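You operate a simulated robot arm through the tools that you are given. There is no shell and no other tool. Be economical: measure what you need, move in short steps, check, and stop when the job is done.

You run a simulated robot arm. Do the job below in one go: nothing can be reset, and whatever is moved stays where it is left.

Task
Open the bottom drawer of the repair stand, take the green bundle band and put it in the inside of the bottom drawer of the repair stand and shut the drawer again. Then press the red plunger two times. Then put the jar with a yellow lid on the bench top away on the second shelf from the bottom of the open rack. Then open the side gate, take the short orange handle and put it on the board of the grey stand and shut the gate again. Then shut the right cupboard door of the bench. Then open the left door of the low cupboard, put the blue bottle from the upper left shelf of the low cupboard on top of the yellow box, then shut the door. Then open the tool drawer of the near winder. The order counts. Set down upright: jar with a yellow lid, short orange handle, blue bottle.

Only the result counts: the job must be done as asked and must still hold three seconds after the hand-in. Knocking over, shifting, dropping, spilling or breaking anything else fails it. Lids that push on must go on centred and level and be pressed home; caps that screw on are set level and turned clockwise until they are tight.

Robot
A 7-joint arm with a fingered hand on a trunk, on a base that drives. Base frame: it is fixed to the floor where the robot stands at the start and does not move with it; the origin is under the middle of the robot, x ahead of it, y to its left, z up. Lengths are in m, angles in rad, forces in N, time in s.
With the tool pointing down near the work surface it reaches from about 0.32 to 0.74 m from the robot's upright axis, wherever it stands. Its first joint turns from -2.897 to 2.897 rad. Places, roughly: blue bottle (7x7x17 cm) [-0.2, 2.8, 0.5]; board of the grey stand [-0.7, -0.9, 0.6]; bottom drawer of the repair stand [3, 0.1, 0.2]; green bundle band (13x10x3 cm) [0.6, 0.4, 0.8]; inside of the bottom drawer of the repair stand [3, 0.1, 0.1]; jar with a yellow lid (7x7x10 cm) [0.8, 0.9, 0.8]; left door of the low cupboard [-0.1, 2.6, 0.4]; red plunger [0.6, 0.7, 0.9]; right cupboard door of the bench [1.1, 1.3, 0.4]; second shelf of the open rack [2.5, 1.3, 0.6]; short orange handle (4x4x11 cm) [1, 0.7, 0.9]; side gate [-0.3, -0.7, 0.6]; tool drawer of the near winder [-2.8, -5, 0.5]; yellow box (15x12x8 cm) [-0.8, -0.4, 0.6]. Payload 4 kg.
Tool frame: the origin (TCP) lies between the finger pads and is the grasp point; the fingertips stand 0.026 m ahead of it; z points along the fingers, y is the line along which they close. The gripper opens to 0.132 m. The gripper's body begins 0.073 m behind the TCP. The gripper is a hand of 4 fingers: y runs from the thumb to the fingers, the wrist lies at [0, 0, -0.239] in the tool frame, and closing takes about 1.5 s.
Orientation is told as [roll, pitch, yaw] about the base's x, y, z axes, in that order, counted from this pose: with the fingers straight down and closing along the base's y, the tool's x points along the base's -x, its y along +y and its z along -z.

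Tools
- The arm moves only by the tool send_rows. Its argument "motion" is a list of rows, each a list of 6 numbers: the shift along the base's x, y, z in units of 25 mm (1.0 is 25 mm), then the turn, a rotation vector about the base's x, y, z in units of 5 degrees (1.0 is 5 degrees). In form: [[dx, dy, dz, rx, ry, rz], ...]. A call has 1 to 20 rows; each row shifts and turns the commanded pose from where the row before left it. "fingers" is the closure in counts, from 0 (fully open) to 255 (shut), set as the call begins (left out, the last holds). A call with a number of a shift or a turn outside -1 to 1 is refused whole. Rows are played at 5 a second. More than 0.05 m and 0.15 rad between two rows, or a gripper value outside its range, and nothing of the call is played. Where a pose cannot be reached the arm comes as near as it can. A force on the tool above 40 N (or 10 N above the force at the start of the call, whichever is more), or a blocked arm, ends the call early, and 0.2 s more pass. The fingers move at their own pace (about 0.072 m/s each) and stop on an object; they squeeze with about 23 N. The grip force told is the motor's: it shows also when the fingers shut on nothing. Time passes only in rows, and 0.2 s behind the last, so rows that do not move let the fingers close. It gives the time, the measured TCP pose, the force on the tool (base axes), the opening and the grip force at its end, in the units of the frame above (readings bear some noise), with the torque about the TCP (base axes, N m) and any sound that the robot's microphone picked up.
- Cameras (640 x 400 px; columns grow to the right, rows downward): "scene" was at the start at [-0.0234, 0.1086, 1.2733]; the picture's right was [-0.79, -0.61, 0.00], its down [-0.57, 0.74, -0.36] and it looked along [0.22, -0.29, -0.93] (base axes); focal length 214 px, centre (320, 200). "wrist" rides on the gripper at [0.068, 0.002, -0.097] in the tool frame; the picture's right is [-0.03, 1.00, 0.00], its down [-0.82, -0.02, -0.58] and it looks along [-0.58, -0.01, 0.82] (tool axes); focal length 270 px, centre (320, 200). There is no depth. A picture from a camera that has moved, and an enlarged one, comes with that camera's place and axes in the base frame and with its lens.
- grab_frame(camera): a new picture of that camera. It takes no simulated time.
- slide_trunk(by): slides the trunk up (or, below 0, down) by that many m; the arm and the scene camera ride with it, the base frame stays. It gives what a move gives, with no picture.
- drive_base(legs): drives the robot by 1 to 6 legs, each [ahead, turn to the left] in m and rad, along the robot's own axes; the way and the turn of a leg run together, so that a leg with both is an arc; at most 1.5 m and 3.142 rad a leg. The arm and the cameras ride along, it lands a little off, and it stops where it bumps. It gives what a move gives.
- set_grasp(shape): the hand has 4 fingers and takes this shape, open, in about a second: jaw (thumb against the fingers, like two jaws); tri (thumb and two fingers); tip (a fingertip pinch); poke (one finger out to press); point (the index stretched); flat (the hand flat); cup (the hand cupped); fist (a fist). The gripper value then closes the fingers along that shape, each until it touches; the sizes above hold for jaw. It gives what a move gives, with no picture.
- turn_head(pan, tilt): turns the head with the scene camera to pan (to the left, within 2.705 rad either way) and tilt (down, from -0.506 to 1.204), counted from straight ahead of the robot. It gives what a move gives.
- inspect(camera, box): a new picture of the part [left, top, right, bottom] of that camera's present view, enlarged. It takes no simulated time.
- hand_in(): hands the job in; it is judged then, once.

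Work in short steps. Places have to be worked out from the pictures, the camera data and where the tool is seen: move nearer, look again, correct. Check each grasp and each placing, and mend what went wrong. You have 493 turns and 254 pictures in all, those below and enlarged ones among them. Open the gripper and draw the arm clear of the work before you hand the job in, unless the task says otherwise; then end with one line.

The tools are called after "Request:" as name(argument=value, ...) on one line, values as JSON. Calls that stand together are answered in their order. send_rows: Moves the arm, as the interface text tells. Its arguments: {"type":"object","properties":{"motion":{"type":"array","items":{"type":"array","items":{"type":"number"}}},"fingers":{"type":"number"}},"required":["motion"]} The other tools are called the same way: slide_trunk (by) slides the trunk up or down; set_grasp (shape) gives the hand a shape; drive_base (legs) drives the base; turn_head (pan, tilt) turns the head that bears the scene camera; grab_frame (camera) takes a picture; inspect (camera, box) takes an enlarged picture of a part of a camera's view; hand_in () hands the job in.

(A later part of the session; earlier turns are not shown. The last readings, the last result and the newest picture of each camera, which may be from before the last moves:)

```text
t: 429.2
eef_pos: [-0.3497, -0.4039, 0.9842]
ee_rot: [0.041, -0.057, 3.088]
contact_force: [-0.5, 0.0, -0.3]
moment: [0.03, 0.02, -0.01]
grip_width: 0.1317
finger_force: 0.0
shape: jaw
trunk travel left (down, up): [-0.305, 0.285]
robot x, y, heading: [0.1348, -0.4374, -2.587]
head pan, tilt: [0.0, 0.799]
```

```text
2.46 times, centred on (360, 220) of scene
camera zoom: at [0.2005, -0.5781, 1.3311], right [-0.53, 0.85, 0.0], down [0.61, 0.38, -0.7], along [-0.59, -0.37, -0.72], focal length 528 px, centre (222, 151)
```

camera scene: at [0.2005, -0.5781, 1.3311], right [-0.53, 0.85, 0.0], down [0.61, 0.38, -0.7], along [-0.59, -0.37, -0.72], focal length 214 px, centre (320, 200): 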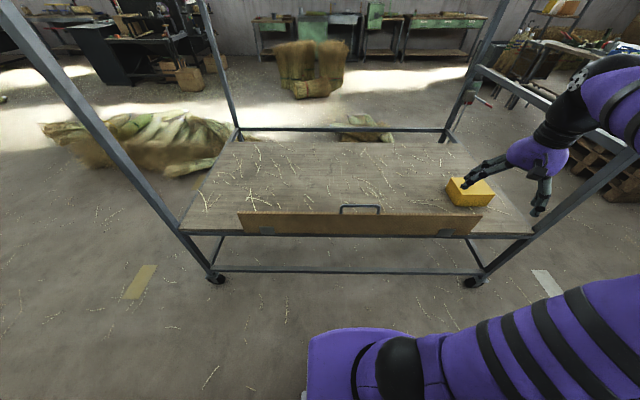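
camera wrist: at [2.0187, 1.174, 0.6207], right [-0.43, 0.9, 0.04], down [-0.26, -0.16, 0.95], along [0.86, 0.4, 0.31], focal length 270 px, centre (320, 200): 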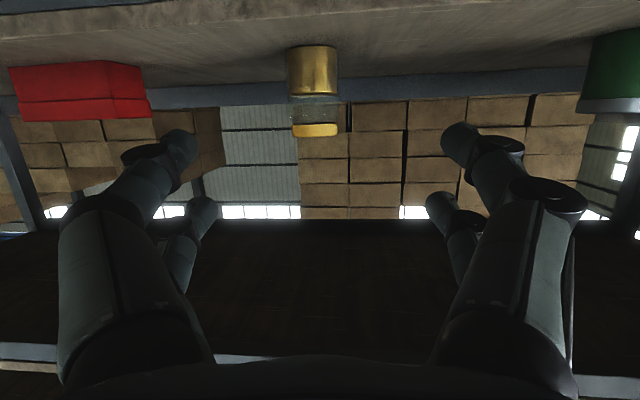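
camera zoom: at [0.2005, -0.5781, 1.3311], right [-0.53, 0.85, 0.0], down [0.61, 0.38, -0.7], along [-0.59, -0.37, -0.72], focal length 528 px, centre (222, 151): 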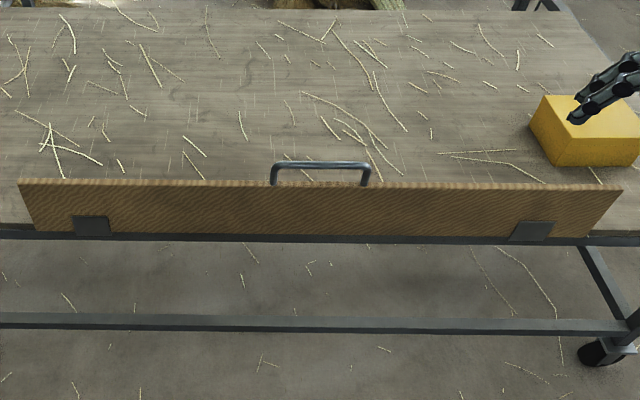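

Triangulated, the bail handle's bar is near (-0.343,-0.742,0.74). I bring the hand over it, turned so the fingers close across the bar.

Request:
send_rows(motion=[[0, -1, 0, 0, 0, -0.8], [0, -1, 0, 0, 0, -0.8], [0, -1, 0, 0, 0, -0.8], [0, -1, 0, 0, 0, -0.8], [0, -1, 0, 0, 0, -0.8], [0, -1, 0, 0, 0, -0.8], [0, -1, 0, 0, 0, -0.8], [0, -1, -0.5, 0, 0, -0.8], [0, -1, -0.5, 0, 0, -0.8], [0, -1, -0.5, 0, 0, -0.8], [0, -1, -0.5, 0, 0, -0.8], [0, -1, -0.5, 0, 0, -0.8], [0, -1, -0.5, 0, 0, -0.8], [0, -0.5, -0.5, 0, 0, -0.6]], fingers=60)

Request:
grab_frame(camera="wrist")

Request:
grab_frame(camera="scene")

```text
t: 432.2
eef_pos: [-0.351, -0.742, 0.8959]
ee_rot: [0.042, -0.056, 2.127]
contact_force: [0.0, 0.9, 0.4]
moment: [-0.02, -0.02, 0.05]
grip_width: 0.1014
finger_force: 0.1
shape: jaw
trunk travel left (down, up): [-0.305, 0.285]
robot x, y, heading: [0.1323, -0.4339, -2.584]
head pan, tilt: [0.0, 0.799]
```

```text
168 pictures are left
camera wrist: at [-0.3113, -0.8028, 0.988], right [-0.86, -0.51, 0.04], down [-0.38, 0.69, 0.62], along [-0.34, 0.52, -0.78], focal length 270 px, centre (320, 200)
```

wrist: 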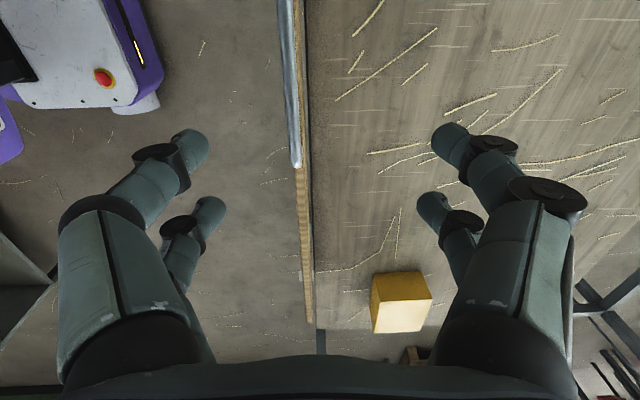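

```text
167 pictures are left
camera scene: at [0.2005, -0.5782, 1.3311], right [-0.53, 0.85, 0.0], down [0.61, 0.38, -0.7], along [-0.59, -0.37, -0.72], focal length 214 px, centre (320, 200)
```

scene: 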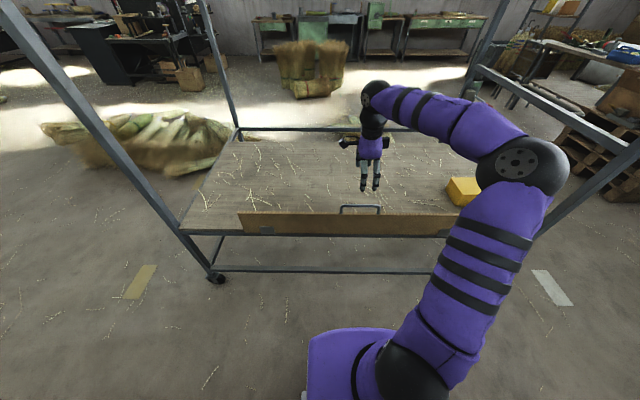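

The bar lies 1.8 cm nearer the robot than the TCP. Shift and lower to z≈0.745, then close on it.

Request:
send_rows(motion=[[0.64, 0.4, -0.6, 0, 0, 0], [0, 0, -1, 0, 0, 0], [0, 0, -1, 0, 0, 0], [0, 0, -1, 0, 0, 0], [0, 0, -1, 0, 0, 0], [0, 0, -1, 0, 0, 0], [0, 0, -0.4, 0, 0, 0]])

Request:
grab_frame(camera="wrist")

```text
t: 433.8
eef_pos: [-0.3353, -0.7312, 0.7462]
ee_rot: [0.041, -0.056, 2.128]
contact_force: [0.1, -0.3, 0.7]
moment: [0.0, 0.05, 0.03]
grip_width: 0.1012
finger_force: 0.1
shape: jaw
trunk travel left (down, up): [-0.305, 0.285]
robot x, y, heading: [0.129, -0.4383, -2.585]
head pan, tilt: [0.0, 0.799]
```

```text
166 pictures are left
camera wrist: at [-0.2947, -0.7922, 0.838], right [-0.86, -0.51, 0.04], down [-0.38, 0.69, 0.62], along [-0.34, 0.52, -0.78], focal length 270 px, centre (320, 200)
```

wrist: 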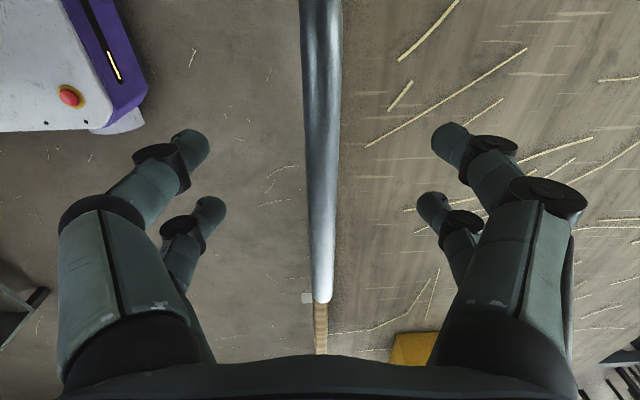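

The bar is exactly between the fingers. Close.

Request:
send_rows(motion=[[0, 0, -0.2, 0, 0, 0], [0, 0, 0, 0, 0, 0], [0, 0, 0, 0, 0, 0], [0, 0, 0, 0, 0, 0], [0, 0, 0, 0, 0, 0], [0, 0, 0, 0, 0, 0], [0, 0, 0, 0, 0, 0]], fingers=255)

```text
t: 435.4
eef_pos: [-0.3345, -0.7313, 0.7404]
ee_rot: [0.037, -0.058, 2.128]
contact_force: [0.0, -0.1, 0.0]
moment: [0.02, -0.02, -0.05]
grip_width: 0.0001
finger_force: 22.7
shape: jaw
trunk travel left (down, up): [-0.305, 0.285]
robot x, y, heading: [0.1359, -0.4404, -2.582]
head pan, tilt: [0.0, 0.799]
```

Closed on nothing — the bar must lie lower. Look.

Request:
grab_frame(camera="wrist")

Request:
inspect(camera="scene", box=[290, 140, 450, 260])

```text
165 pictures are left
camera wrist: at [-0.2946, -0.7921, 0.8332], right [-0.86, -0.51, 0.04], down [-0.38, 0.69, 0.62], along [-0.34, 0.52, -0.78], focal length 270 px, centre (320, 200)
```

wrist: 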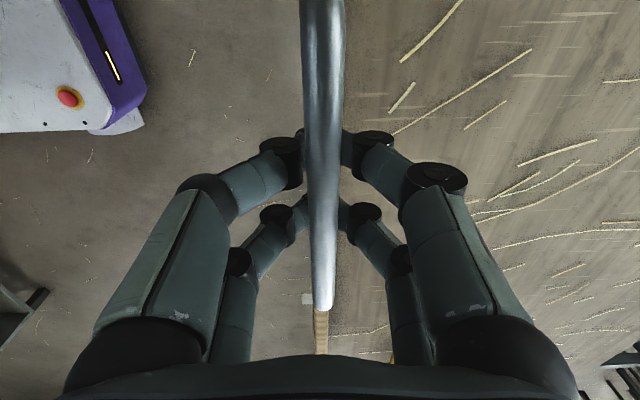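

```text
3.33 times, centred on (370, 200) of scene
camera zoom: at [0.2005, -0.5783, 1.3311], right [-0.53, 0.85, 0.0], down [0.61, 0.38, -0.7], along [-0.59, -0.37, -0.72], focal length 715 px, centre (153, 200)
```

zoom: 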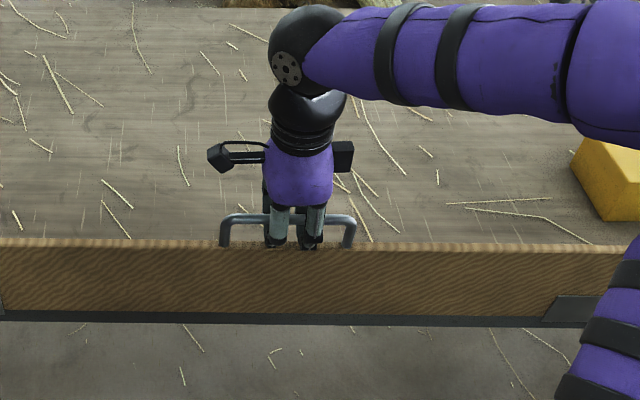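

The fingertips have met beneath the bar, so it is hooked inside the hand – good for pulling. I swing it outward along the hinge arc, first half.

Request:
send_rows(motion=[[0.88, 0.55, -0.07, 0, 0, 0], [0.87, 0.54, -0.2, 0, 0, 0], [0.84, 0.52, -0.34, 0, 0, 0], [0.8, 0.49, -0.46, 0, 0, 0], [0.74, 0.46, -0.58, 0, 0, 0], [0.67, 0.41, -0.69, 0, 0, 0]])

Request:
inspect(camera="scene", box=[220, 130, 480, 290])

```text
t: 436.8
eef_pos: [-0.2131, -0.657, 0.6818]
ee_rot: [0.039, -0.056, 2.126]
contact_force: [0.8, 0.0, -1.8]
moment: [0.02, 0.02, 0.03]
grip_width: 0.0001
finger_force: 23.1
shape: jaw
trunk travel left (down, up): [-0.305, 0.285]
robot x, y, heading: [0.1371, -0.4371, -2.583]
head pan, tilt: [0.0, 0.799]
```

```text
2.46 times, centred on (350, 210) of scene
camera zoom: at [0.2005, -0.5783, 1.3311], right [-0.53, 0.85, 0.0], down [0.61, 0.38, -0.7], along [-0.59, -0.37, -0.72], focal length 528 px, centre (246, 175)
```

zoom: 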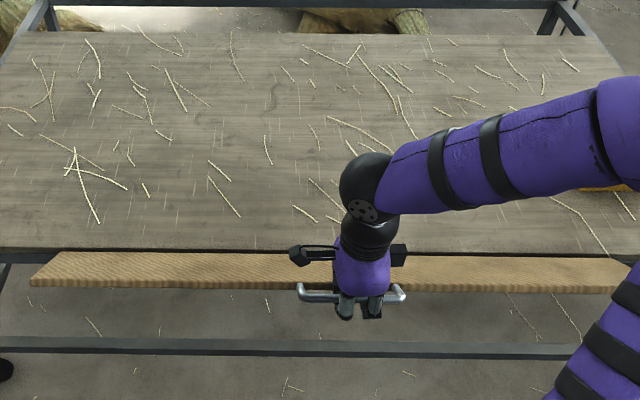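

The gate swings out. Continue the arc down to horizontal.

Request:
send_rows(motion=[[0.59, 0.36, -0.79, 0, 0, 0], [0.49, 0.3, -0.87, 0, 0, 0], [0.39, 0.24, -0.94, 0, 0, 0], [0.29, 0.18, -0.99, 0, 0, 0], [0.17, 0.1, -1, 0, 0, 0], [0.06, 0.04, -1, 0, 0, 0]])

Request:
inspect(camera="scene", box=[220, 130, 480, 290])

```text
t: 438.2
eef_pos: [-0.1641, -0.6265, 0.5421]
ee_rot: [0.039, -0.058, 2.128]
contact_force: [0.6, 0.6, 0.4]
moment: [-0.02, -0.03, 0.0]
grip_width: 0.0
finger_force: 23.8
shape: jaw
trunk travel left (down, up): [-0.305, 0.285]
robot x, y, heading: [0.1379, -0.4401, -2.584]
head pan, tilt: [0.0, 0.799]
```

```text
2.46 times, centred on (350, 210) of scene
camera zoom: at [0.2008, -0.5783, 1.3311], right [-0.53, 0.85, 0.0], down [0.61, 0.38, -0.7], along [-0.59, -0.37, -0.72], focal length 528 px, centre (246, 175)
```

zoom: 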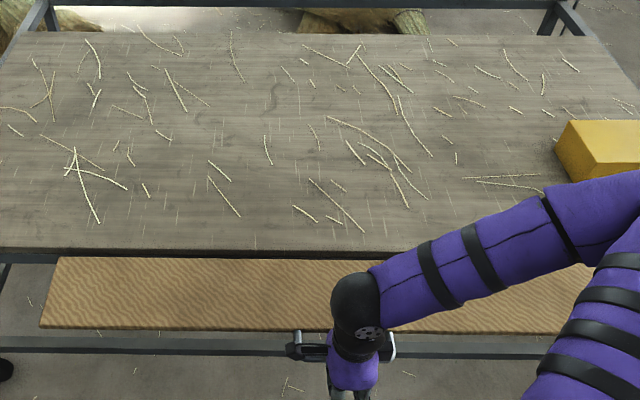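

Gate is about horizontal. Open the fingers a little and lift off the bar.

Request:
send_rows(motion=[[0, 0, 0, 0, 0, 0], [0, 0, 0, 0, 0, 0], [0, 0, 0, 0, 0, 0], [0, 0, 0, 0, 0, 0]], fingers=150)

Request:
send_rows(motion=[[0, 0, 0.6, 0, 0, 0], [0, 0, 1, 0, 0, 0], [0, 0, 1, 0, 0, 0], [0, 0, 1, 0, 0, 0], [0, 0, 1, 0, 0, 0], [0, 0, 1, 0, 0, 0], [0, 0, 1, 0, 0, 0], [0, 0, 1, 0, 0, 0], [0, 0, 1, 0, 0, 0], [0, 0, 1, 0, 0, 0]])

Request:
grab_frame(camera="scene")

```text
t: 439.2
eef_pos: [-0.1637, -0.6264, 0.5432]
ee_rot: [0.034, -0.054, 2.127]
contact_force: [10.2, 7.5, -3.8]
moment: [-0.14, 0.14, -0.06]
grip_width: 0.051
finger_force: 0.0
shape: jaw
trunk travel left (down, up): [-0.305, 0.285]
robot x, y, heading: [0.1333, -0.437, -2.585]
head pan, tilt: [0.0, 0.799]
```

```text
t: 441.4
eef_pos: [-0.1639, -0.6278, 0.7827]
ee_rot: [0.041, -0.057, 2.127]
contact_force: [0.6, -0.5, -0.3]
moment: [0.0, 0.0, 0.03]
grip_width: 0.0539
finger_force: 0.0
shape: jaw
trunk travel left (down, up): [-0.305, 0.285]
robot x, y, heading: [0.134, -0.4361, -2.585]
head pan, tilt: [0.0, 0.799]
```

```text
161 pictures are left
camera scene: at [0.2003, -0.5782, 1.331], right [-0.53, 0.85, 0.0], down [0.61, 0.38, -0.7], along [-0.59, -0.37, -0.72], focal length 214 px, centre (320, 200)
```

scene: 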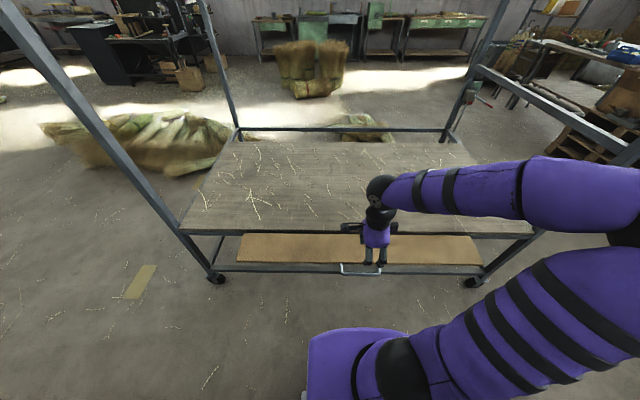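

Gate stays open, level. I level and raise the hand, back off slightly and drive round to the back of the bench again for the orange handle.

Request:
send_rows(motion=[[0, 0, 1, -0.31, -0.73, 0], [0, 0, 1, 0, 0, 0], [0, 0, 1, 0, 0, 0], [0, 0, 1, 0, 0, 0], [0, 0, 1, 0, 0, 0], [0, 0, 1, 0, 0, 0], [0, 0, 1, 0, 0, 0], [0, 0, 1, 0, 0, 0]])

Request:
drive_base(legs=[[-0.08, 0], [0, 1.64], [1.0, 0], [0.83, 0], [0, 1.33], [1.5, 0]])

```text
t: 443.2
eef_pos: [-0.1648, -0.6276, 0.9825]
ee_rot: [-0.001, 0.0, 2.129]
contact_force: [-0.2, -0.1, -0.5]
moment: [0.01, 0.03, -0.02]
grip_width: 0.0543
finger_force: 0.1
shape: jaw
trunk travel left (down, up): [-0.305, 0.285]
robot x, y, heading: [0.1361, -0.4393, -2.588]
head pan, tilt: [0.0, 0.799]
```

```text
t: 468.1
eef_pos: [2.9658, -1.1815, 0.9819]
ee_rot: [0.001, 0.0, -1.178]
contact_force: [-0.5, 0.3, 0.9]
moment: [-0.02, 0.02, 0.03]
grip_width: 0.0543
finger_force: 0.1
shape: jaw
trunk travel left (down, up): [-0.305, 0.285]
robot x, y, heading: [2.6372, -1.3203, 0.391]
head pan, tilt: [0.0, 0.799]
```

Request:
drive_base(legs=[[0, 1.61], [1.4, 0], [0, 0.13], [1.05, 0], [0, 1.55]])

Request:
turn_head(pan=0.0, tilt=0.9)

Request:
grab_frame(camera="scene")

Request:
grab_frame(camera="wrist")

```text
t: 489.2
eef_pos: [1.1781, 0.6435, 0.9809]
ee_rot: [0.0, 0.002, 2.11]
contact_force: [0.0, 0.9, -0.4]
moment: [0.02, 0.02, 0.01]
grip_width: 0.054
finger_force: 0.1
shape: jaw
trunk travel left (down, up): [-0.305, 0.285]
robot x, y, heading: [1.481, 0.8268, -2.606]
head pan, tilt: [0.0, 0.799]
```

```text
t: 489.9
eef_pos: [1.177, 0.6432, 0.9818]
ee_rot: [0.001, 0.0, 2.11]
contact_force: [0.1, -0.1, -0.6]
moment: [-0.01, -0.03, 0.01]
grip_width: 0.054
finger_force: 0.1
shape: jaw
trunk travel left (down, up): [-0.305, 0.285]
robot x, y, heading: [1.48, 0.828, -2.601]
head pan, tilt: [0.0, 0.901]
```

```text
160 pictures are left
camera scene: at [1.5476, 0.6886, 1.3232], right [-0.51, 0.86, 0.0], down [0.67, 0.4, -0.62], along [-0.53, -0.32, -0.78], focal length 214 px, centre (320, 200)
```

scene: 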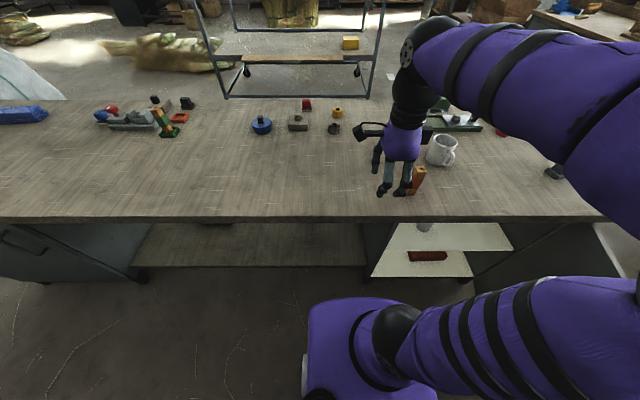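

```text
159 pictures are left
camera wrist: at [1.2098, 0.5845, 1.0779], right [-0.87, -0.49, 0.0], down [-0.4, 0.71, 0.58], along [-0.28, 0.5, -0.82], focal length 270 px, centre (320, 200)
```

wrist: 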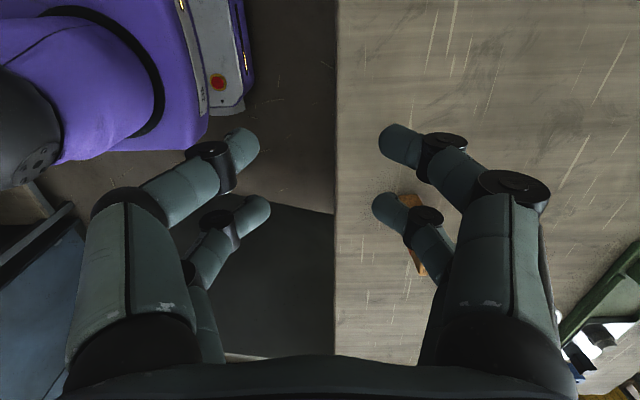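

The orange handle stands near (1.02,0.715). I move the opened hand close over it for a look.

Request:
send_rows(motion=[[-0.9, 0.2, 0.3, 0, 0, 0], [-0.9, 0.2, 0.3, 0, 0, 0], [-0.9, 0.2, 0.3, 0, 0, 0], [-0.9, 0.2, 0.3, 0, 0, 0], [-0.9, 0.3, 0.3, 0, 0, 0], [-0.9, 0.3, 0.3, 0, 0, 0]], fingers=30)

Request:
grab_frame(camera="wrist")

Request:
inspect(camera="scene", box=[350, 120, 490, 220])

```text
t: 491.3
eef_pos: [1.0413, 0.6792, 1.0282]
ee_rot: [-0.001, 0.001, 2.111]
contact_force: [-0.3, 0.2, -0.1]
moment: [0.04, 0.05, 0.01]
grip_width: 0.1164
finger_force: 0.1
shape: jaw
trunk travel left (down, up): [-0.305, 0.285]
robot x, y, heading: [1.4813, 0.8286, -2.6]
head pan, tilt: [0.0, 0.901]
```

```text
158 pictures are left
camera wrist: at [1.0741, 0.6201, 1.1234], right [-0.87, -0.49, 0.0], down [-0.4, 0.71, 0.58], along [-0.28, 0.5, -0.82], focal length 270 px, centre (320, 200)
```

wrist: 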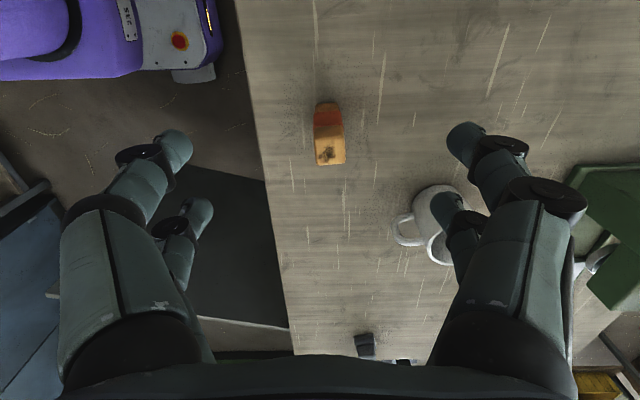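

```text
4.00 times, centred on (420, 170) of scene
camera zoom: at [1.5477, 0.6886, 1.3231], right [-0.51, 0.86, 0.0], down [0.67, 0.4, -0.62], along [-0.53, -0.32, -0.78], focal length 858 px, centre (-80, 320)
```

zoom: 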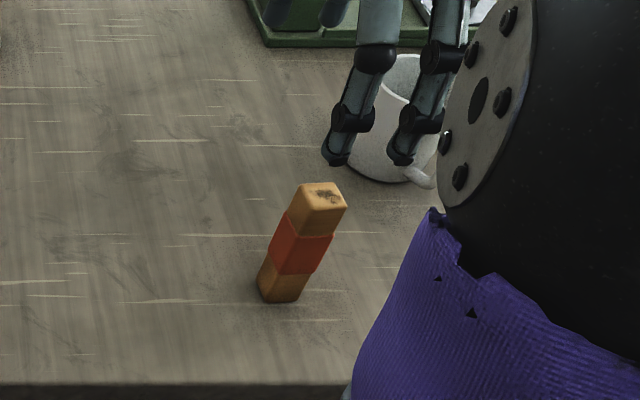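

Handle axis at (1.020,0.699), its faces aligned with the hand. Descend around it and grasp.

Request:
send_rows(motion=[[-0.85, 0.8, 0, 0, 0, 0], [0, 0, -1, 0, 0, 0], [0, 0, -1, 0, 0, 0], [0, 0, -1, 0, 0, 0], [0, 0, -1, 0, 0, 0], [0, 0, -1, 0, 0, 0], [0, 0, -1, 0, 0, 0], [0, 0, -0.7, 0, 0, 0]])

Request:
grab_frame(camera="wrist")

```text
t: 493.1
eef_pos: [1.0195, 0.6976, 0.8607]
ee_rot: [-0.001, 0.0, 2.11]
contact_force: [-0.3, 0.5, 0.6]
moment: [-0.02, -0.03, 0.01]
grip_width: 0.1165
finger_force: 0.1
shape: jaw
trunk travel left (down, up): [-0.305, 0.285]
robot x, y, heading: [1.4795, 0.8274, -2.6]
head pan, tilt: [0.0, 0.901]
```

```text
156 pictures are left
camera wrist: at [1.0531, 0.6398, 0.9557], right [-0.87, -0.49, 0.0], down [-0.4, 0.71, 0.58], along [-0.28, 0.5, -0.82], focal length 270 px, centre (320, 200)
```

wrist: 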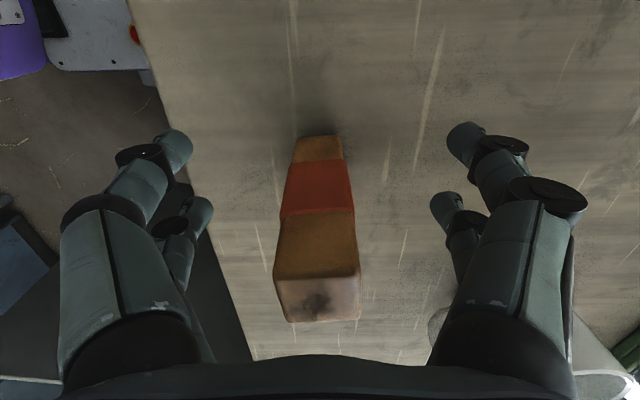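

Centred. Close and lift.

Request:
send_rows(motion=[[0, 0, 0, 0, 0, 0], [0, 0, 0, 0, 0, 0], [0, 0, 0, 0, 0, 0], [0, 0, 0, 0, 0, 0], [0, 0, 0, 0, 0, 0], [0, 0, 0, 0, 0, 0], [0, 0, 0, 0, 0, 0]], fingers=255)

Request:
send_rows(motion=[[0, 0, 0.5, 0, 0, 0], [0, 0, 1, 0, 0, 0], [0, 0, 1, 0, 0, 0], [0, 0, 1, 0, 0, 0], [0, 0, 1, 0, 0, 0], [0, 0, 1, 0, 0, 0], [0, 0, 1, 0, 0, 0]])

Request:
grab_frame(camera="wrist")

```text
t: 494.7
eef_pos: [1.0204, 0.6972, 0.8601]
ee_rot: [0.001, 0.001, 2.109]
contact_force: [-0.9, 0.3, 0.1]
moment: [0.03, 0.01, -0.01]
grip_width: 0.0
finger_force: 23.3
shape: jaw
trunk travel left (down, up): [-0.305, 0.285]
robot x, y, heading: [1.4794, 0.8267, -2.608]
head pan, tilt: [0.0, 0.901]
```

```text
t: 496.3
eef_pos: [1.0218, 0.6988, 1.0214]
ee_rot: [-0.003, -0.001, 2.11]
contact_force: [-0.1, -0.3, -0.3]
moment: [-0.04, -0.01, -0.02]
grip_width: 0.0
finger_force: 23.2
shape: jaw
trunk travel left (down, up): [-0.305, 0.285]
robot x, y, heading: [1.4806, 0.8276, -2.601]
head pan, tilt: [0.0, 0.901]
```

```text
155 pictures are left
camera wrist: at [1.0536, 0.6396, 1.118], right [-0.87, -0.49, 0.0], down [-0.4, 0.71, 0.58], along [-0.28, 0.5, -0.82], focal length 270 px, centre (320, 200)
```

wrist: 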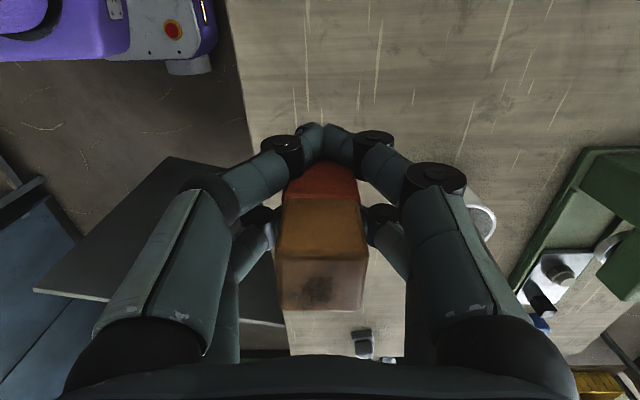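

It lifted, but only the far finger pair holds it (the near pair met beside it). I set it back down, shift 1.4 cm along and regrasp.

Request:
send_rows(motion=[[0, 0, -1, 0, 0, 0], [0, 0, -1, 0, 0, 0], [0, 0, -1, 0, 0, 0], [0, 0, -1, 0, 0, 0], [0, 0, -1, 0, 0, 0], [0, 0, -1, 0, 0, 0], [0, 0, -0.2, 0, 0, 0], [0, 0, -0.1, 0, 0, 0], [0, 0, -0.1, 0, 0, 0]])

Request:
send_rows(motion=[[0, 0, 0, 0, 0, 0], [0, 0, 0, 0, 0, 0], [0, 0, 0, 0, 0, 0], [0, 0, 0, 0, 0, 0], [0, 0, 0, 0, 0, 0]], fingers=40)

Request:
grab_frame(camera="wrist")

```text
t: 498.3
eef_pos: [1.0209, 0.6978, 0.8607]
ee_rot: [-0.001, 0.0, 2.11]
contact_force: [0.0, 0.5, -0.7]
moment: [-0.02, -0.01, -0.01]
grip_width: 0.0
finger_force: 22.9
shape: jaw
trunk travel left (down, up): [-0.305, 0.285]
robot x, y, heading: [1.4787, 0.8257, -2.601]
head pan, tilt: [0.0, 0.901]
```

```text
t: 499.5
eef_pos: [1.0212, 0.6979, 0.8617]
ee_rot: [0.0, 0.0, 2.111]
contact_force: [-0.3, 0.3, 0.0]
moment: [-0.02, 0.0, 0.01]
grip_width: 0.1111
finger_force: 0.0
shape: jaw
trunk travel left (down, up): [-0.305, 0.285]
robot x, y, heading: [1.4785, 0.826, -2.597]
head pan, tilt: [0.0, 0.901]
```

```text
154 pictures are left
camera wrist: at [1.0537, 0.6393, 0.9581], right [-0.87, -0.49, 0.0], down [-0.4, 0.71, 0.58], along [-0.28, 0.5, -0.82], focal length 270 px, centre (320, 200)
```

wrist: 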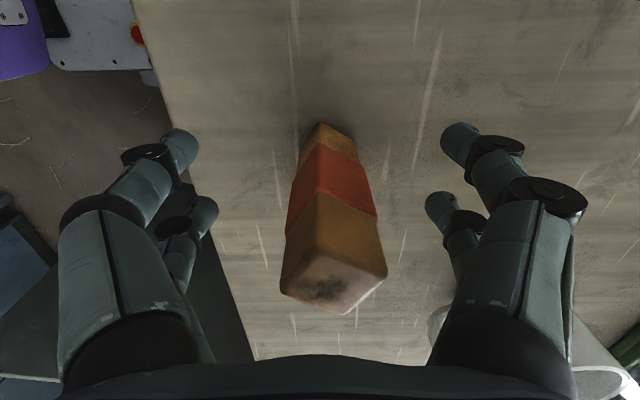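

It stands but has turned about 20° clockwise. I rotate the hand to match, shift 1 cm along the finger row and close again.

Request:
send_rows(motion=[[-0.2, 0.34, 0, 0, 0, -1], [0, 0, 0, 0, 0, -1], [0, 0, 0, 0, 0, -1], [0, 0, 0, 0, 0, -1]])

Request:
grab_frame(camera="wrist")

```text
t: 500.5
eef_pos: [1.0156, 0.7059, 0.8634]
ee_rot: [0.001, -0.002, 1.758]
contact_force: [0.4, 0.1, 0.2]
moment: [0.01, 0.0, 0.03]
grip_width: 0.1109
finger_force: 0.1
shape: jaw
trunk travel left (down, up): [-0.305, 0.285]
robot x, y, heading: [1.4807, 0.828, -2.601]
head pan, tilt: [0.0, 0.901]
```

```text
153 pictures are left
camera wrist: at [1.0261, 0.64, 0.9585], right [-0.99, -0.16, 0.0], down [-0.13, 0.81, 0.58], along [-0.09, 0.57, -0.82], focal length 270 px, centre (320, 200)
```

wrist: 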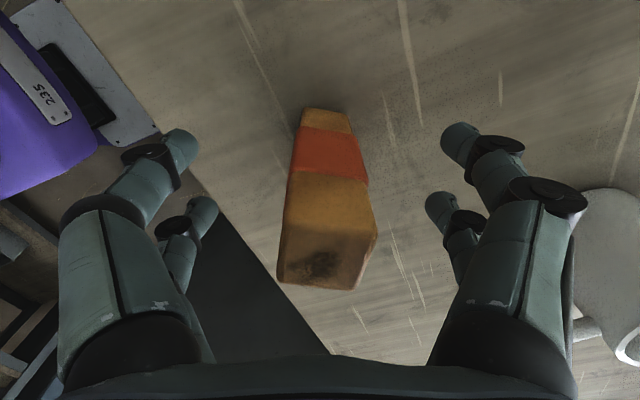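

Now aligned with the block's middle at the TCP. Close.

Request:
send_rows(motion=[[0, 0, 0, 0, 0, -0.6], [0, 0, 0, 0, 0, 0], [0, 0, 0, 0, 0, 0], [0, 0, 0, 0, 0, 0], [0, 0, 0, 0, 0, 0], [0, 0, 0, 0, 0, 0], [0, 0, 0, 0, 0, 0]], fingers=255)

Request:
grab_frame(camera="wrist")

```text
t: 502.1
eef_pos: [1.017, 0.7061, 0.8613]
ee_rot: [0.0, -0.001, 1.71]
contact_force: [0.6, -0.3, -0.1]
moment: [-0.01, 0.01, -0.05]
grip_width: 0.0061
finger_force: 22.8
shape: jaw
trunk travel left (down, up): [-0.305, 0.285]
robot x, y, heading: [1.4832, 0.8248, -2.601]
head pan, tilt: [0.0, 0.901]
```

```text
152 pictures are left
camera wrist: at [1.0225, 0.6395, 0.9583], right [-0.99, -0.11, 0.0], down [-0.09, 0.81, 0.58], along [-0.06, 0.57, -0.82], focal length 270 px, centre (320, 200)
```

wrist: 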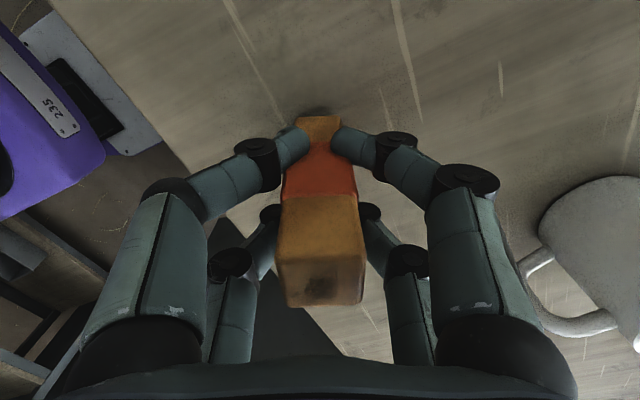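

Both pairs now hold the block's sides. Lift and check.

Request:
send_rows(motion=[[0, 0, 0.5, 0, 0, 0], [0, 0, 1, 0, 0, 0], [0, 0, 1, 0, 0, 0], [0, 0, 1, 0, 0, 0], [0, 0, 1, 0, 0, 0], [0, 0, 1, 0, 0, 0], [0, 0, 1, 0, 0, 0]])

Request:
grab_frame(camera="wrist")

```text
t: 503.7
eef_pos: [1.0169, 0.7067, 1.0249]
ee_rot: [-0.001, 0.001, 1.708]
contact_force: [-0.4, 0.4, -1.2]
moment: [0.01, 0.05, 0.01]
grip_width: 0.006
finger_force: 23.1
shape: jaw
trunk travel left (down, up): [-0.305, 0.285]
robot x, y, heading: [1.4811, 0.826, -2.602]
head pan, tilt: [0.0, 0.901]
```

```text
151 pictures are left
camera wrist: at [1.0231, 0.6395, 1.1206], right [-0.99, -0.11, 0.0], down [-0.09, 0.81, 0.58], along [-0.06, 0.57, -0.82], focal length 270 px, centre (320, 200)
```

wrist: 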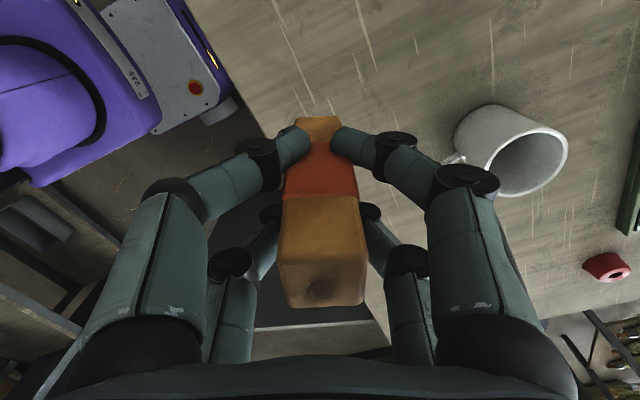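

Handle held upright. Back off from the bench, then drive round to the stand once more.

Request:
drive_base(legs=[[-0.24, 0], [0, 1.444], [1.3, 0], [1.15, 0], [0, -1.615], [1.5, 0]])

Request:
grab_frame(camera="wrist")

```text
t: 532.3
eef_pos: [0.8055, -1.8619, 1.0241]
ee_rot: [-0.001, 0.001, 1.545]
contact_force: [0.0, -0.3, -0.4]
moment: [0.0, -0.02, 0.04]
grip_width: 0.0058
finger_force: 23.2
shape: jaw
trunk travel left (down, up): [-0.305, 0.285]
robot x, y, heading: [1.2828, -1.8163, -2.77]
head pan, tilt: [0.0, 0.901]
```

```text
150 pictures are left
camera wrist: at [0.8017, -1.9293, 1.1206], right [-1.0, 0.05, 0.0], down [0.04, 0.82, 0.58], along [0.03, 0.58, -0.82], focal length 270 px, centre (320, 200)
```

wrist: 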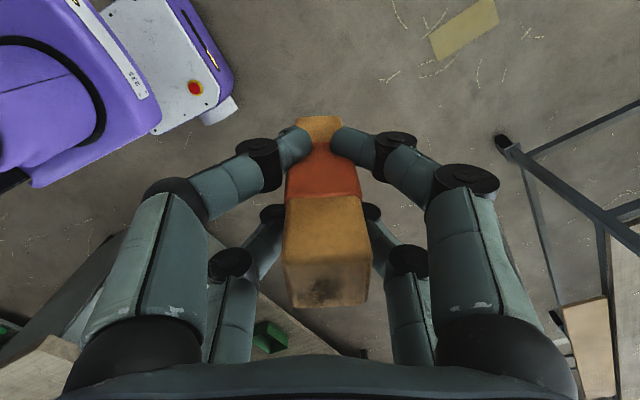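

Request:
drive_base(legs=[[0, -1.256], [1.0, 0], [0.79, 0], [0, 1.44]])

Request:
turn_head(pan=-0.1, tilt=0.85)

Request:
grab_frame(camera="scene")

```text
t: 548.6
eef_pos: [-0.3079, -0.574, 1.0234]
ee_rot: [0.0, 0.0, 1.729]
contact_force: [-0.6, 0.2, -0.5]
moment: [0.03, 0.0, 0.01]
grip_width: 0.0053
finger_force: 23.3
shape: jaw
trunk travel left (down, up): [-0.305, 0.285]
robot x, y, heading: [0.1529, -0.4386, -2.577]
head pan, tilt: [0.0, 0.901]
```

```text
t: 549.3
eef_pos: [-0.3071, -0.5733, 1.0232]
ee_rot: [-0.002, 0.0, 1.73]
contact_force: [-0.2, 0.0, -0.3]
moment: [-0.01, -0.01, 0.01]
grip_width: 0.0053
finger_force: 22.7
shape: jaw
trunk travel left (down, up): [-0.305, 0.285]
robot x, y, heading: [0.1543, -0.4429, -2.581]
head pan, tilt: [-0.099, 0.85]
```

```text
149 pictures are left
camera scene: at [0.218, -0.5754, 1.327], right [-0.44, 0.9, 0.0], down [0.67, 0.33, -0.66], along [-0.59, -0.29, -0.75], focal length 214 px, centre (320, 200)
```

scene: 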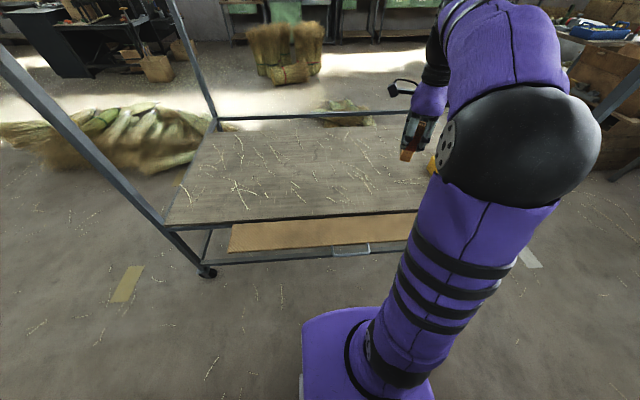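

Gate still open. I carry the handle over the board while lowering to z≈0.77.

Request:
send_rows(motion=[[-0.48, -1, -1, 0, 0, 0], [-0.48, -1, -1, 0, 0, 0], [-0.48, -1, -1, 0, 0, 0], [-0.48, -1, -1, 0, 0, 0], [-0.48, -1, -1, 0, 0, 0], [-0.48, -1, -1, 0, 0, 0], [-0.48, -1, -1, 0, 0, 0], [-0.48, -1, -1, 0, 0, 0], [-0.48, -1, -1, 0, 0, 0], [-0.48, -1, -1, 0, 0, 0]])

Request:
grab_frame(camera="wrist")

Request:
grab_frame(camera="scene")

```text
t: 551.5
eef_pos: [-0.4266, -0.824, 0.774]
ee_rot: [-0.001, 0.004, 1.729]
contact_force: [0.3, 0.9, 0.0]
moment: [-0.02, 0.01, 0.01]
grip_width: 0.0057
finger_force: 23.1
shape: jaw
trunk travel left (down, up): [-0.305, 0.285]
robot x, y, heading: [0.1561, -0.4408, -2.582]
head pan, tilt: [-0.099, 0.85]
```

```text
148 pictures are left
camera wrist: at [-0.4191, -0.8908, 0.8704], right [-0.99, -0.13, 0.0], down [-0.11, 0.81, 0.58], along [-0.08, 0.57, -0.82], focal length 270 px, centre (320, 200)
```

wrist: 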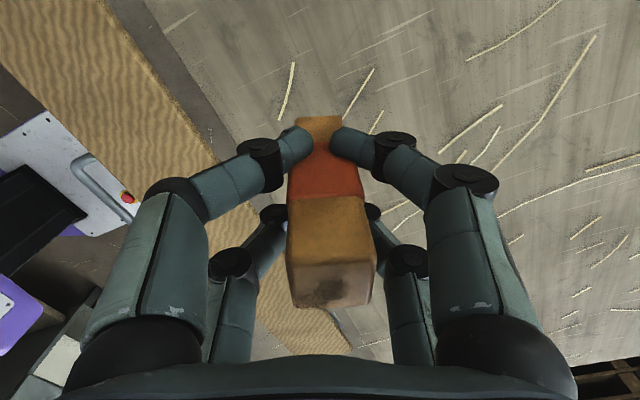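

```text
147 pictures are left
camera scene: at [0.2181, -0.5752, 1.3271], right [-0.44, 0.9, 0.0], down [0.67, 0.33, -0.66], along [-0.59, -0.29, -0.75], focal length 214 px, centre (320, 200)
```

scene: 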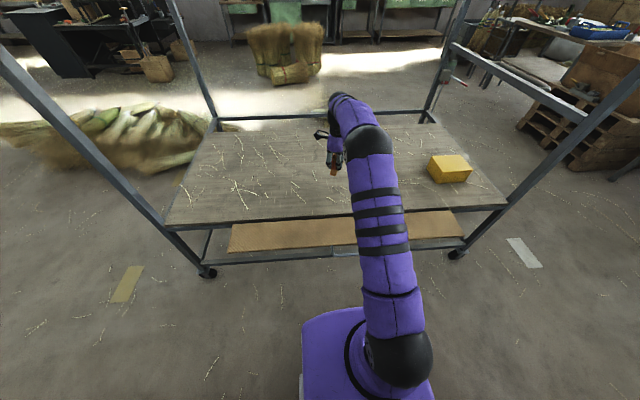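

Over the board. Lower, slowing near contact.

Request:
send_rows(motion=[[0, 0, -1, 0, 0, 0], [0, 0, -1, 0, 0, 0], [0, 0, -1, 0, 0, 0], [0, 0, -0.8, 0, 0, 0], [0, 0, -0.2, 0, 0, 0], [0, 0, -0.2, 0, 0, 0], [0, 0, -0.2, 0, 0, 0], [0, 0, -0.2, 0, 0, 0], [0, 0, -0.2, 0, 0, 0], [0, 0, -0.2, 0, 0, 0], [0, 0, -0.2, 0, 0, 0], [0, 0, -0.2, 0, 0, 0]])

Request:
grab_frame(camera="wrist")

```text
t: 554.1
eef_pos: [-0.427, -0.8242, 0.6407]
ee_rot: [0.003, 0.001, 1.731]
contact_force: [1.2, -1.1, 8.1]
moment: [0.05, -0.01, -0.01]
grip_width: 0.0054
finger_force: 22.9
shape: jaw
trunk travel left (down, up): [-0.305, 0.285]
robot x, y, heading: [0.1584, -0.4423, -2.584]
head pan, tilt: [-0.099, 0.85]
```

```text
146 pictures are left
camera wrist: at [-0.4189, -0.891, 0.7373], right [-0.99, -0.13, 0.0], down [-0.11, 0.81, 0.58], along [-0.08, 0.57, -0.82], focal length 270 px, centre (320, 200)
```

wrist: 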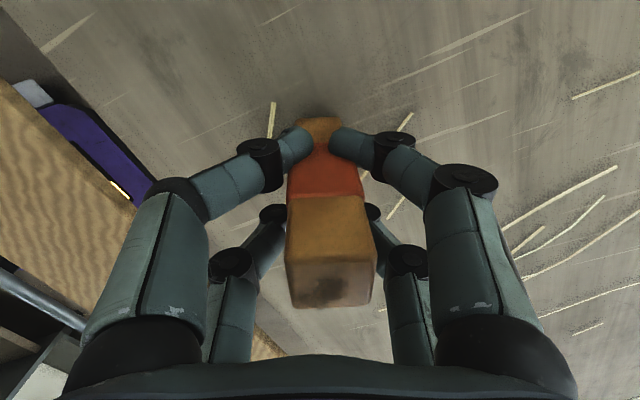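

Contact (8 N). Release.

Request:
send_rows(motion=[[0, 0, 0, 0, 0, 0], [0, 0, 0, 0, 0, 0], [0, 0, 0, 0, 0, 0], [0, 0, 0, 0, 0, 0]], fingers=70)

Request:
grab_frame(camera="wrist")

```text
t: 555.1
eef_pos: [-0.4274, -0.8233, 0.6396]
ee_rot: [-0.001, 0.001, 1.729]
contact_force: [-0.8, 0.4, 0.1]
moment: [0.0, 0.0, 0.01]
grip_width: 0.0955
finger_force: 0.1
shape: jaw
trunk travel left (down, up): [-0.305, 0.285]
robot x, y, heading: [0.1545, -0.4411, -2.581]
head pan, tilt: [-0.099, 0.85]
```

```text
145 pictures are left
camera wrist: at [-0.4191, -0.8907, 0.7352], right [-0.99, -0.13, 0.0], down [-0.11, 0.81, 0.58], along [-0.08, 0.57, -0.82], focal length 270 px, centre (320, 200)
```

wrist: 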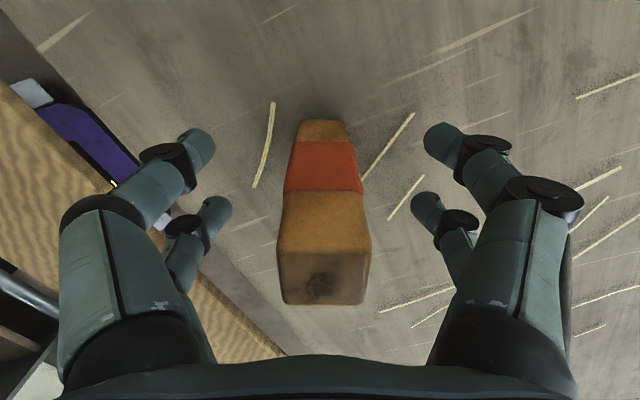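

Handle stands on the board. Lift, turn the hand back across the gate's bar and move over it.

Request:
send_rows(motion=[[0, 0, 1, 0, 0, 0], [0, 0, 1, 0, 0, 0], [0, 0, 1, 0, 0, 0], [0, 0, 1, 0, 0, 0], [0, 0, 1, 0, 0, 0], [0, 0, 1, 0, 0, 0], [0, 0, 1, 0, 0, 0], [0, 0, 1, 0, 0, 0], [0.9, 0.66, 0, 0, 0, 0.4], [0.9, 0.66, 0, 0, 0, 0.4], [0.9, 0.66, 0, 0, 0, 0.4], [0.9, 0.66, 0, 0, 0, 0.4], [0.9, 0.66, 0, 0, 0, 0.4], [0.9, 0.66, 0, 0, 0, 0.4], [0.9, 0.66, 0, 0, 0, 0.4], [0.9, 0.66, 0, 0, 0, 0.4], [0.9, 0.66, 0, 0, 0, 0.4], [0.9, 0.66, 0, 0, 0, 0.4], [0.9, 0.66, 0, 0, 0, 0.4], [0.6, 0.6, 0, 0, 0, 0.2]], fingers=70)

Request:
grab_frame(camera="wrist")

Request:
grab_frame(camera="scene")

```text
t: 559.3
eef_pos: [-0.1658, -0.6273, 0.8399]
ee_rot: [-0.002, 0.0, 2.134]
contact_force: [-0.1, 0.3, -0.2]
moment: [0.01, 0.0, -0.02]
grip_width: 0.0953
finger_force: 0.1
shape: jaw
trunk travel left (down, up): [-0.305, 0.285]
robot x, y, heading: [0.153, -0.4437, -2.578]
head pan, tilt: [-0.099, 0.85]
```

```text
144 pictures are left
camera wrist: at [-0.1315, -0.6854, 0.9356], right [-0.86, -0.51, 0.0], down [-0.42, 0.7, 0.58], along [-0.29, 0.5, -0.82], focal length 270 px, centre (320, 200)
```

wrist: 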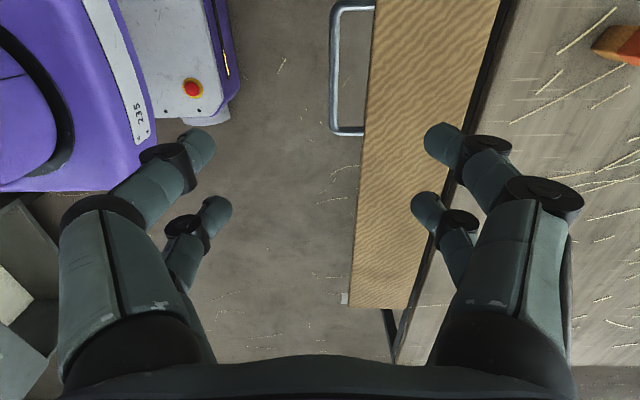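

```text
143 pictures are left
camera scene: at [0.2179, -0.5755, 1.327], right [-0.44, 0.9, 0.0], down [0.67, 0.33, -0.66], along [-0.59, -0.29, -0.75], focal length 214 px, centre (320, 200)
```

scene: 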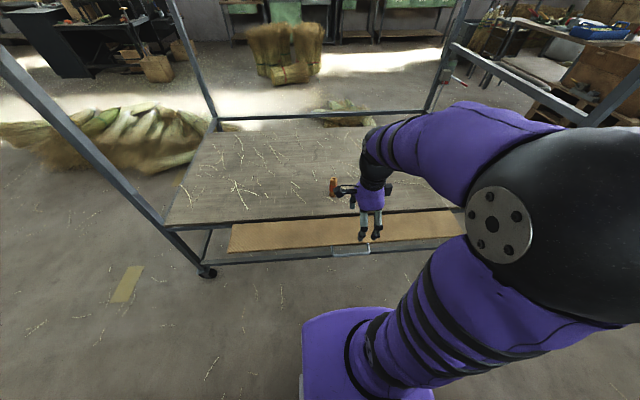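

The bar is 2 cm toward the board from the TCP. I narrow the fingers, shift, and descend astride the bar.

Request:
send_rows(motion=[[-0.62, -0.38, -0.5, 0, 0, 0], [0, 0, -1, 0, 0, 0], [0, 0, -1, 0, 0, 0], [0, 0, -1, 0, 0, 0], [0, 0, -1, 0, 0, 0], [0, 0, -1, 0, 0, 0], [0, 0, -1, 0, 0, 0], [0, 0, -1, 0, 0, 0], [0, 0, -1, 0, 0, 0]], fingers=145)

Request:
grab_frame(camera="wrist")

```text
t: 561.3
eef_pos: [-0.1801, -0.6361, 0.6261]
ee_rot: [0.001, -0.002, 2.131]
contact_force: [0.5, -0.7, 0.2]
moment: [0.0, 0.02, 0.01]
grip_width: 0.0573
finger_force: 0.1
shape: jaw
trunk travel left (down, up): [-0.305, 0.285]
robot x, y, heading: [0.1579, -0.4483, -2.577]
head pan, tilt: [-0.099, 0.85]
```

```text
142 pictures are left
camera wrist: at [-0.1456, -0.6948, 0.7228], right [-0.86, -0.51, 0.0], down [-0.42, 0.7, 0.58], along [-0.29, 0.5, -0.82], focal length 270 px, centre (320, 200)
```

wrist: 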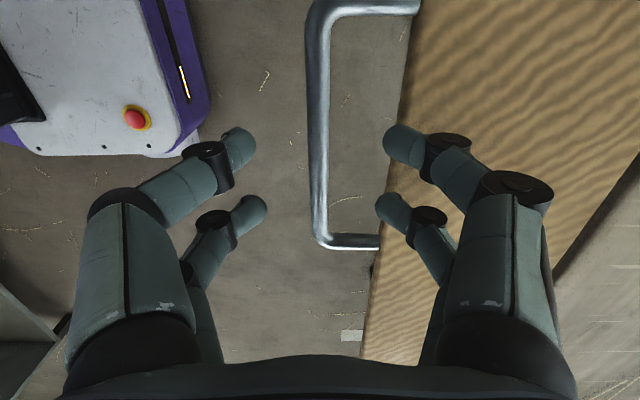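

Bar z≈0.57, centred. Narrow a bit more and go down 7.5 cm, then close beneath it.

Request:
send_rows(motion=[[0.1, 0.05, 0, 0, 0, 0], [0, 0, 0, 0, 0, 0], [0, 0, -0.7, 0, 0, 0], [0, 0, -0.7, 0, 0, 0], [0, 0, -0.7, 0, 0, 0], [0, 0, -0.7, 0, 0, 0], [0, 0, -0.3, 0, 0, 0]], fingers=170)

Request:
send_rows(motion=[[0, 0, 0, 0, 0, 0], [0, 0, 0, 0, 0, 0], [0, 0, 0, 0, 0, 0], [0, 0, 0, 0, 0, 0]], fingers=255)

Request:
grab_frame(camera="wrist")

```text
t: 562.3
eef_pos: [-0.1779, -0.6354, 0.5975]
ee_rot: [0.004, 0.0, 2.13]
contact_force: [7.2, 3.6, 22.3]
moment: [-0.48, 0.75, 0.03]
grip_width: 0.0429
finger_force: 0.0
shape: jaw
trunk travel left (down, up): [-0.305, 0.285]
robot x, y, heading: [0.1547, -0.4435, -2.582]
head pan, tilt: [-0.099, 0.85]
stopped in row 5: the force on the tool passed its limit at 53 N (the readings are from after the stop); the commanded pose is now the measured one
```

```text
t: 563.3
eef_pos: [-0.1765, -0.636, 0.5966]
ee_rot: [0.0, 0.001, 2.132]
contact_force: [13.8, 7.7, -2.6]
moment: [0.13, -0.27, -0.02]
grip_width: 0.0076
finger_force: 22.9
shape: jaw
trunk travel left (down, up): [-0.305, 0.285]
robot x, y, heading: [0.1511, -0.4408, -2.575]
head pan, tilt: [-0.099, 0.85]
```

```text
141 pictures are left
camera wrist: at [-0.1426, -0.6931, 0.6926], right [-0.86, -0.51, 0.0], down [-0.42, 0.7, 0.58], along [-0.29, 0.5, -0.82], focal length 270 px, centre (320, 200)
```

wrist: 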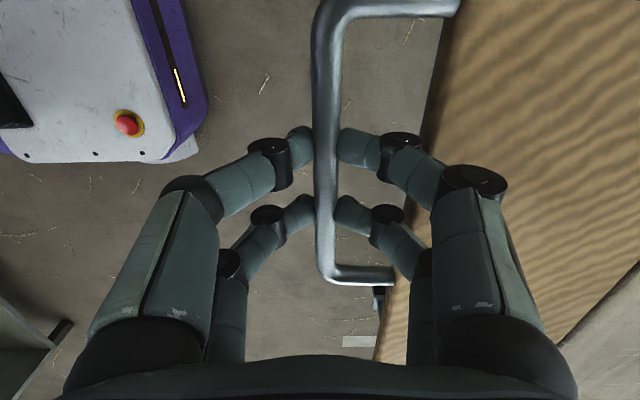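

The bar is gripped. Swing the gate back up along the arc.

Request:
send_rows(motion=[[-0.06, -0.04, 1, 0, 0, 0], [-0.17, -0.1, 1, 0, 0, 0], [-0.29, -0.18, 0.99, 0, 0, 0], [-0.39, -0.24, 0.94, 0, 0, 0], [-0.49, -0.3, 0.87, 0, 0, 0], [-0.59, -0.36, 0.79, 0, 0, 0], [-0.67, -0.41, 0.69, 0, 0, 0]])

Request:
inspect(camera="scene", box=[200, 130, 460, 290])

```text
t: 565.0
eef_pos: [-0.2472, -0.6774, 0.7498]
ee_rot: [-0.001, 0.0, 2.131]
contact_force: [-12.5, -5.9, -31.6]
moment: [0.21, -0.23, -0.08]
grip_width: 0.0039
finger_force: 22.6
shape: jaw
trunk travel left (down, up): [-0.305, 0.285]
robot x, y, heading: [0.1543, -0.4415, -2.586]
head pan, tilt: [-0.099, 0.85]
stopped in row 7: the force on the tool passed its limit at 42 N (the readings are from after the stop); the commanded pose is now the measured one
```

```text
2.46 times, centred on (330, 210) of scene
camera zoom: at [0.2154, -0.5769, 1.3267], right [-0.44, 0.9, 0.0], down [0.67, 0.33, -0.66], along [-0.59, -0.29, -0.75], focal length 528 px, centre (295, 175)
```

zoom: 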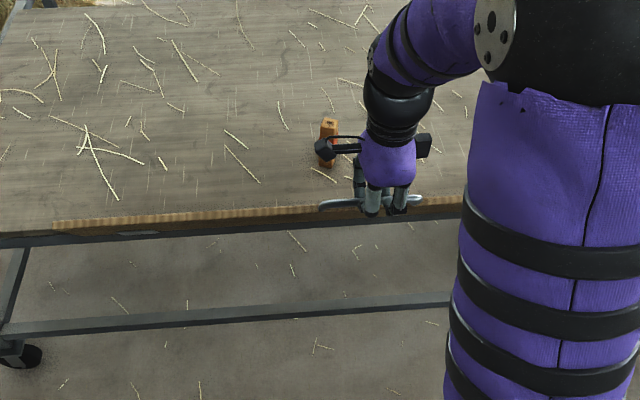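

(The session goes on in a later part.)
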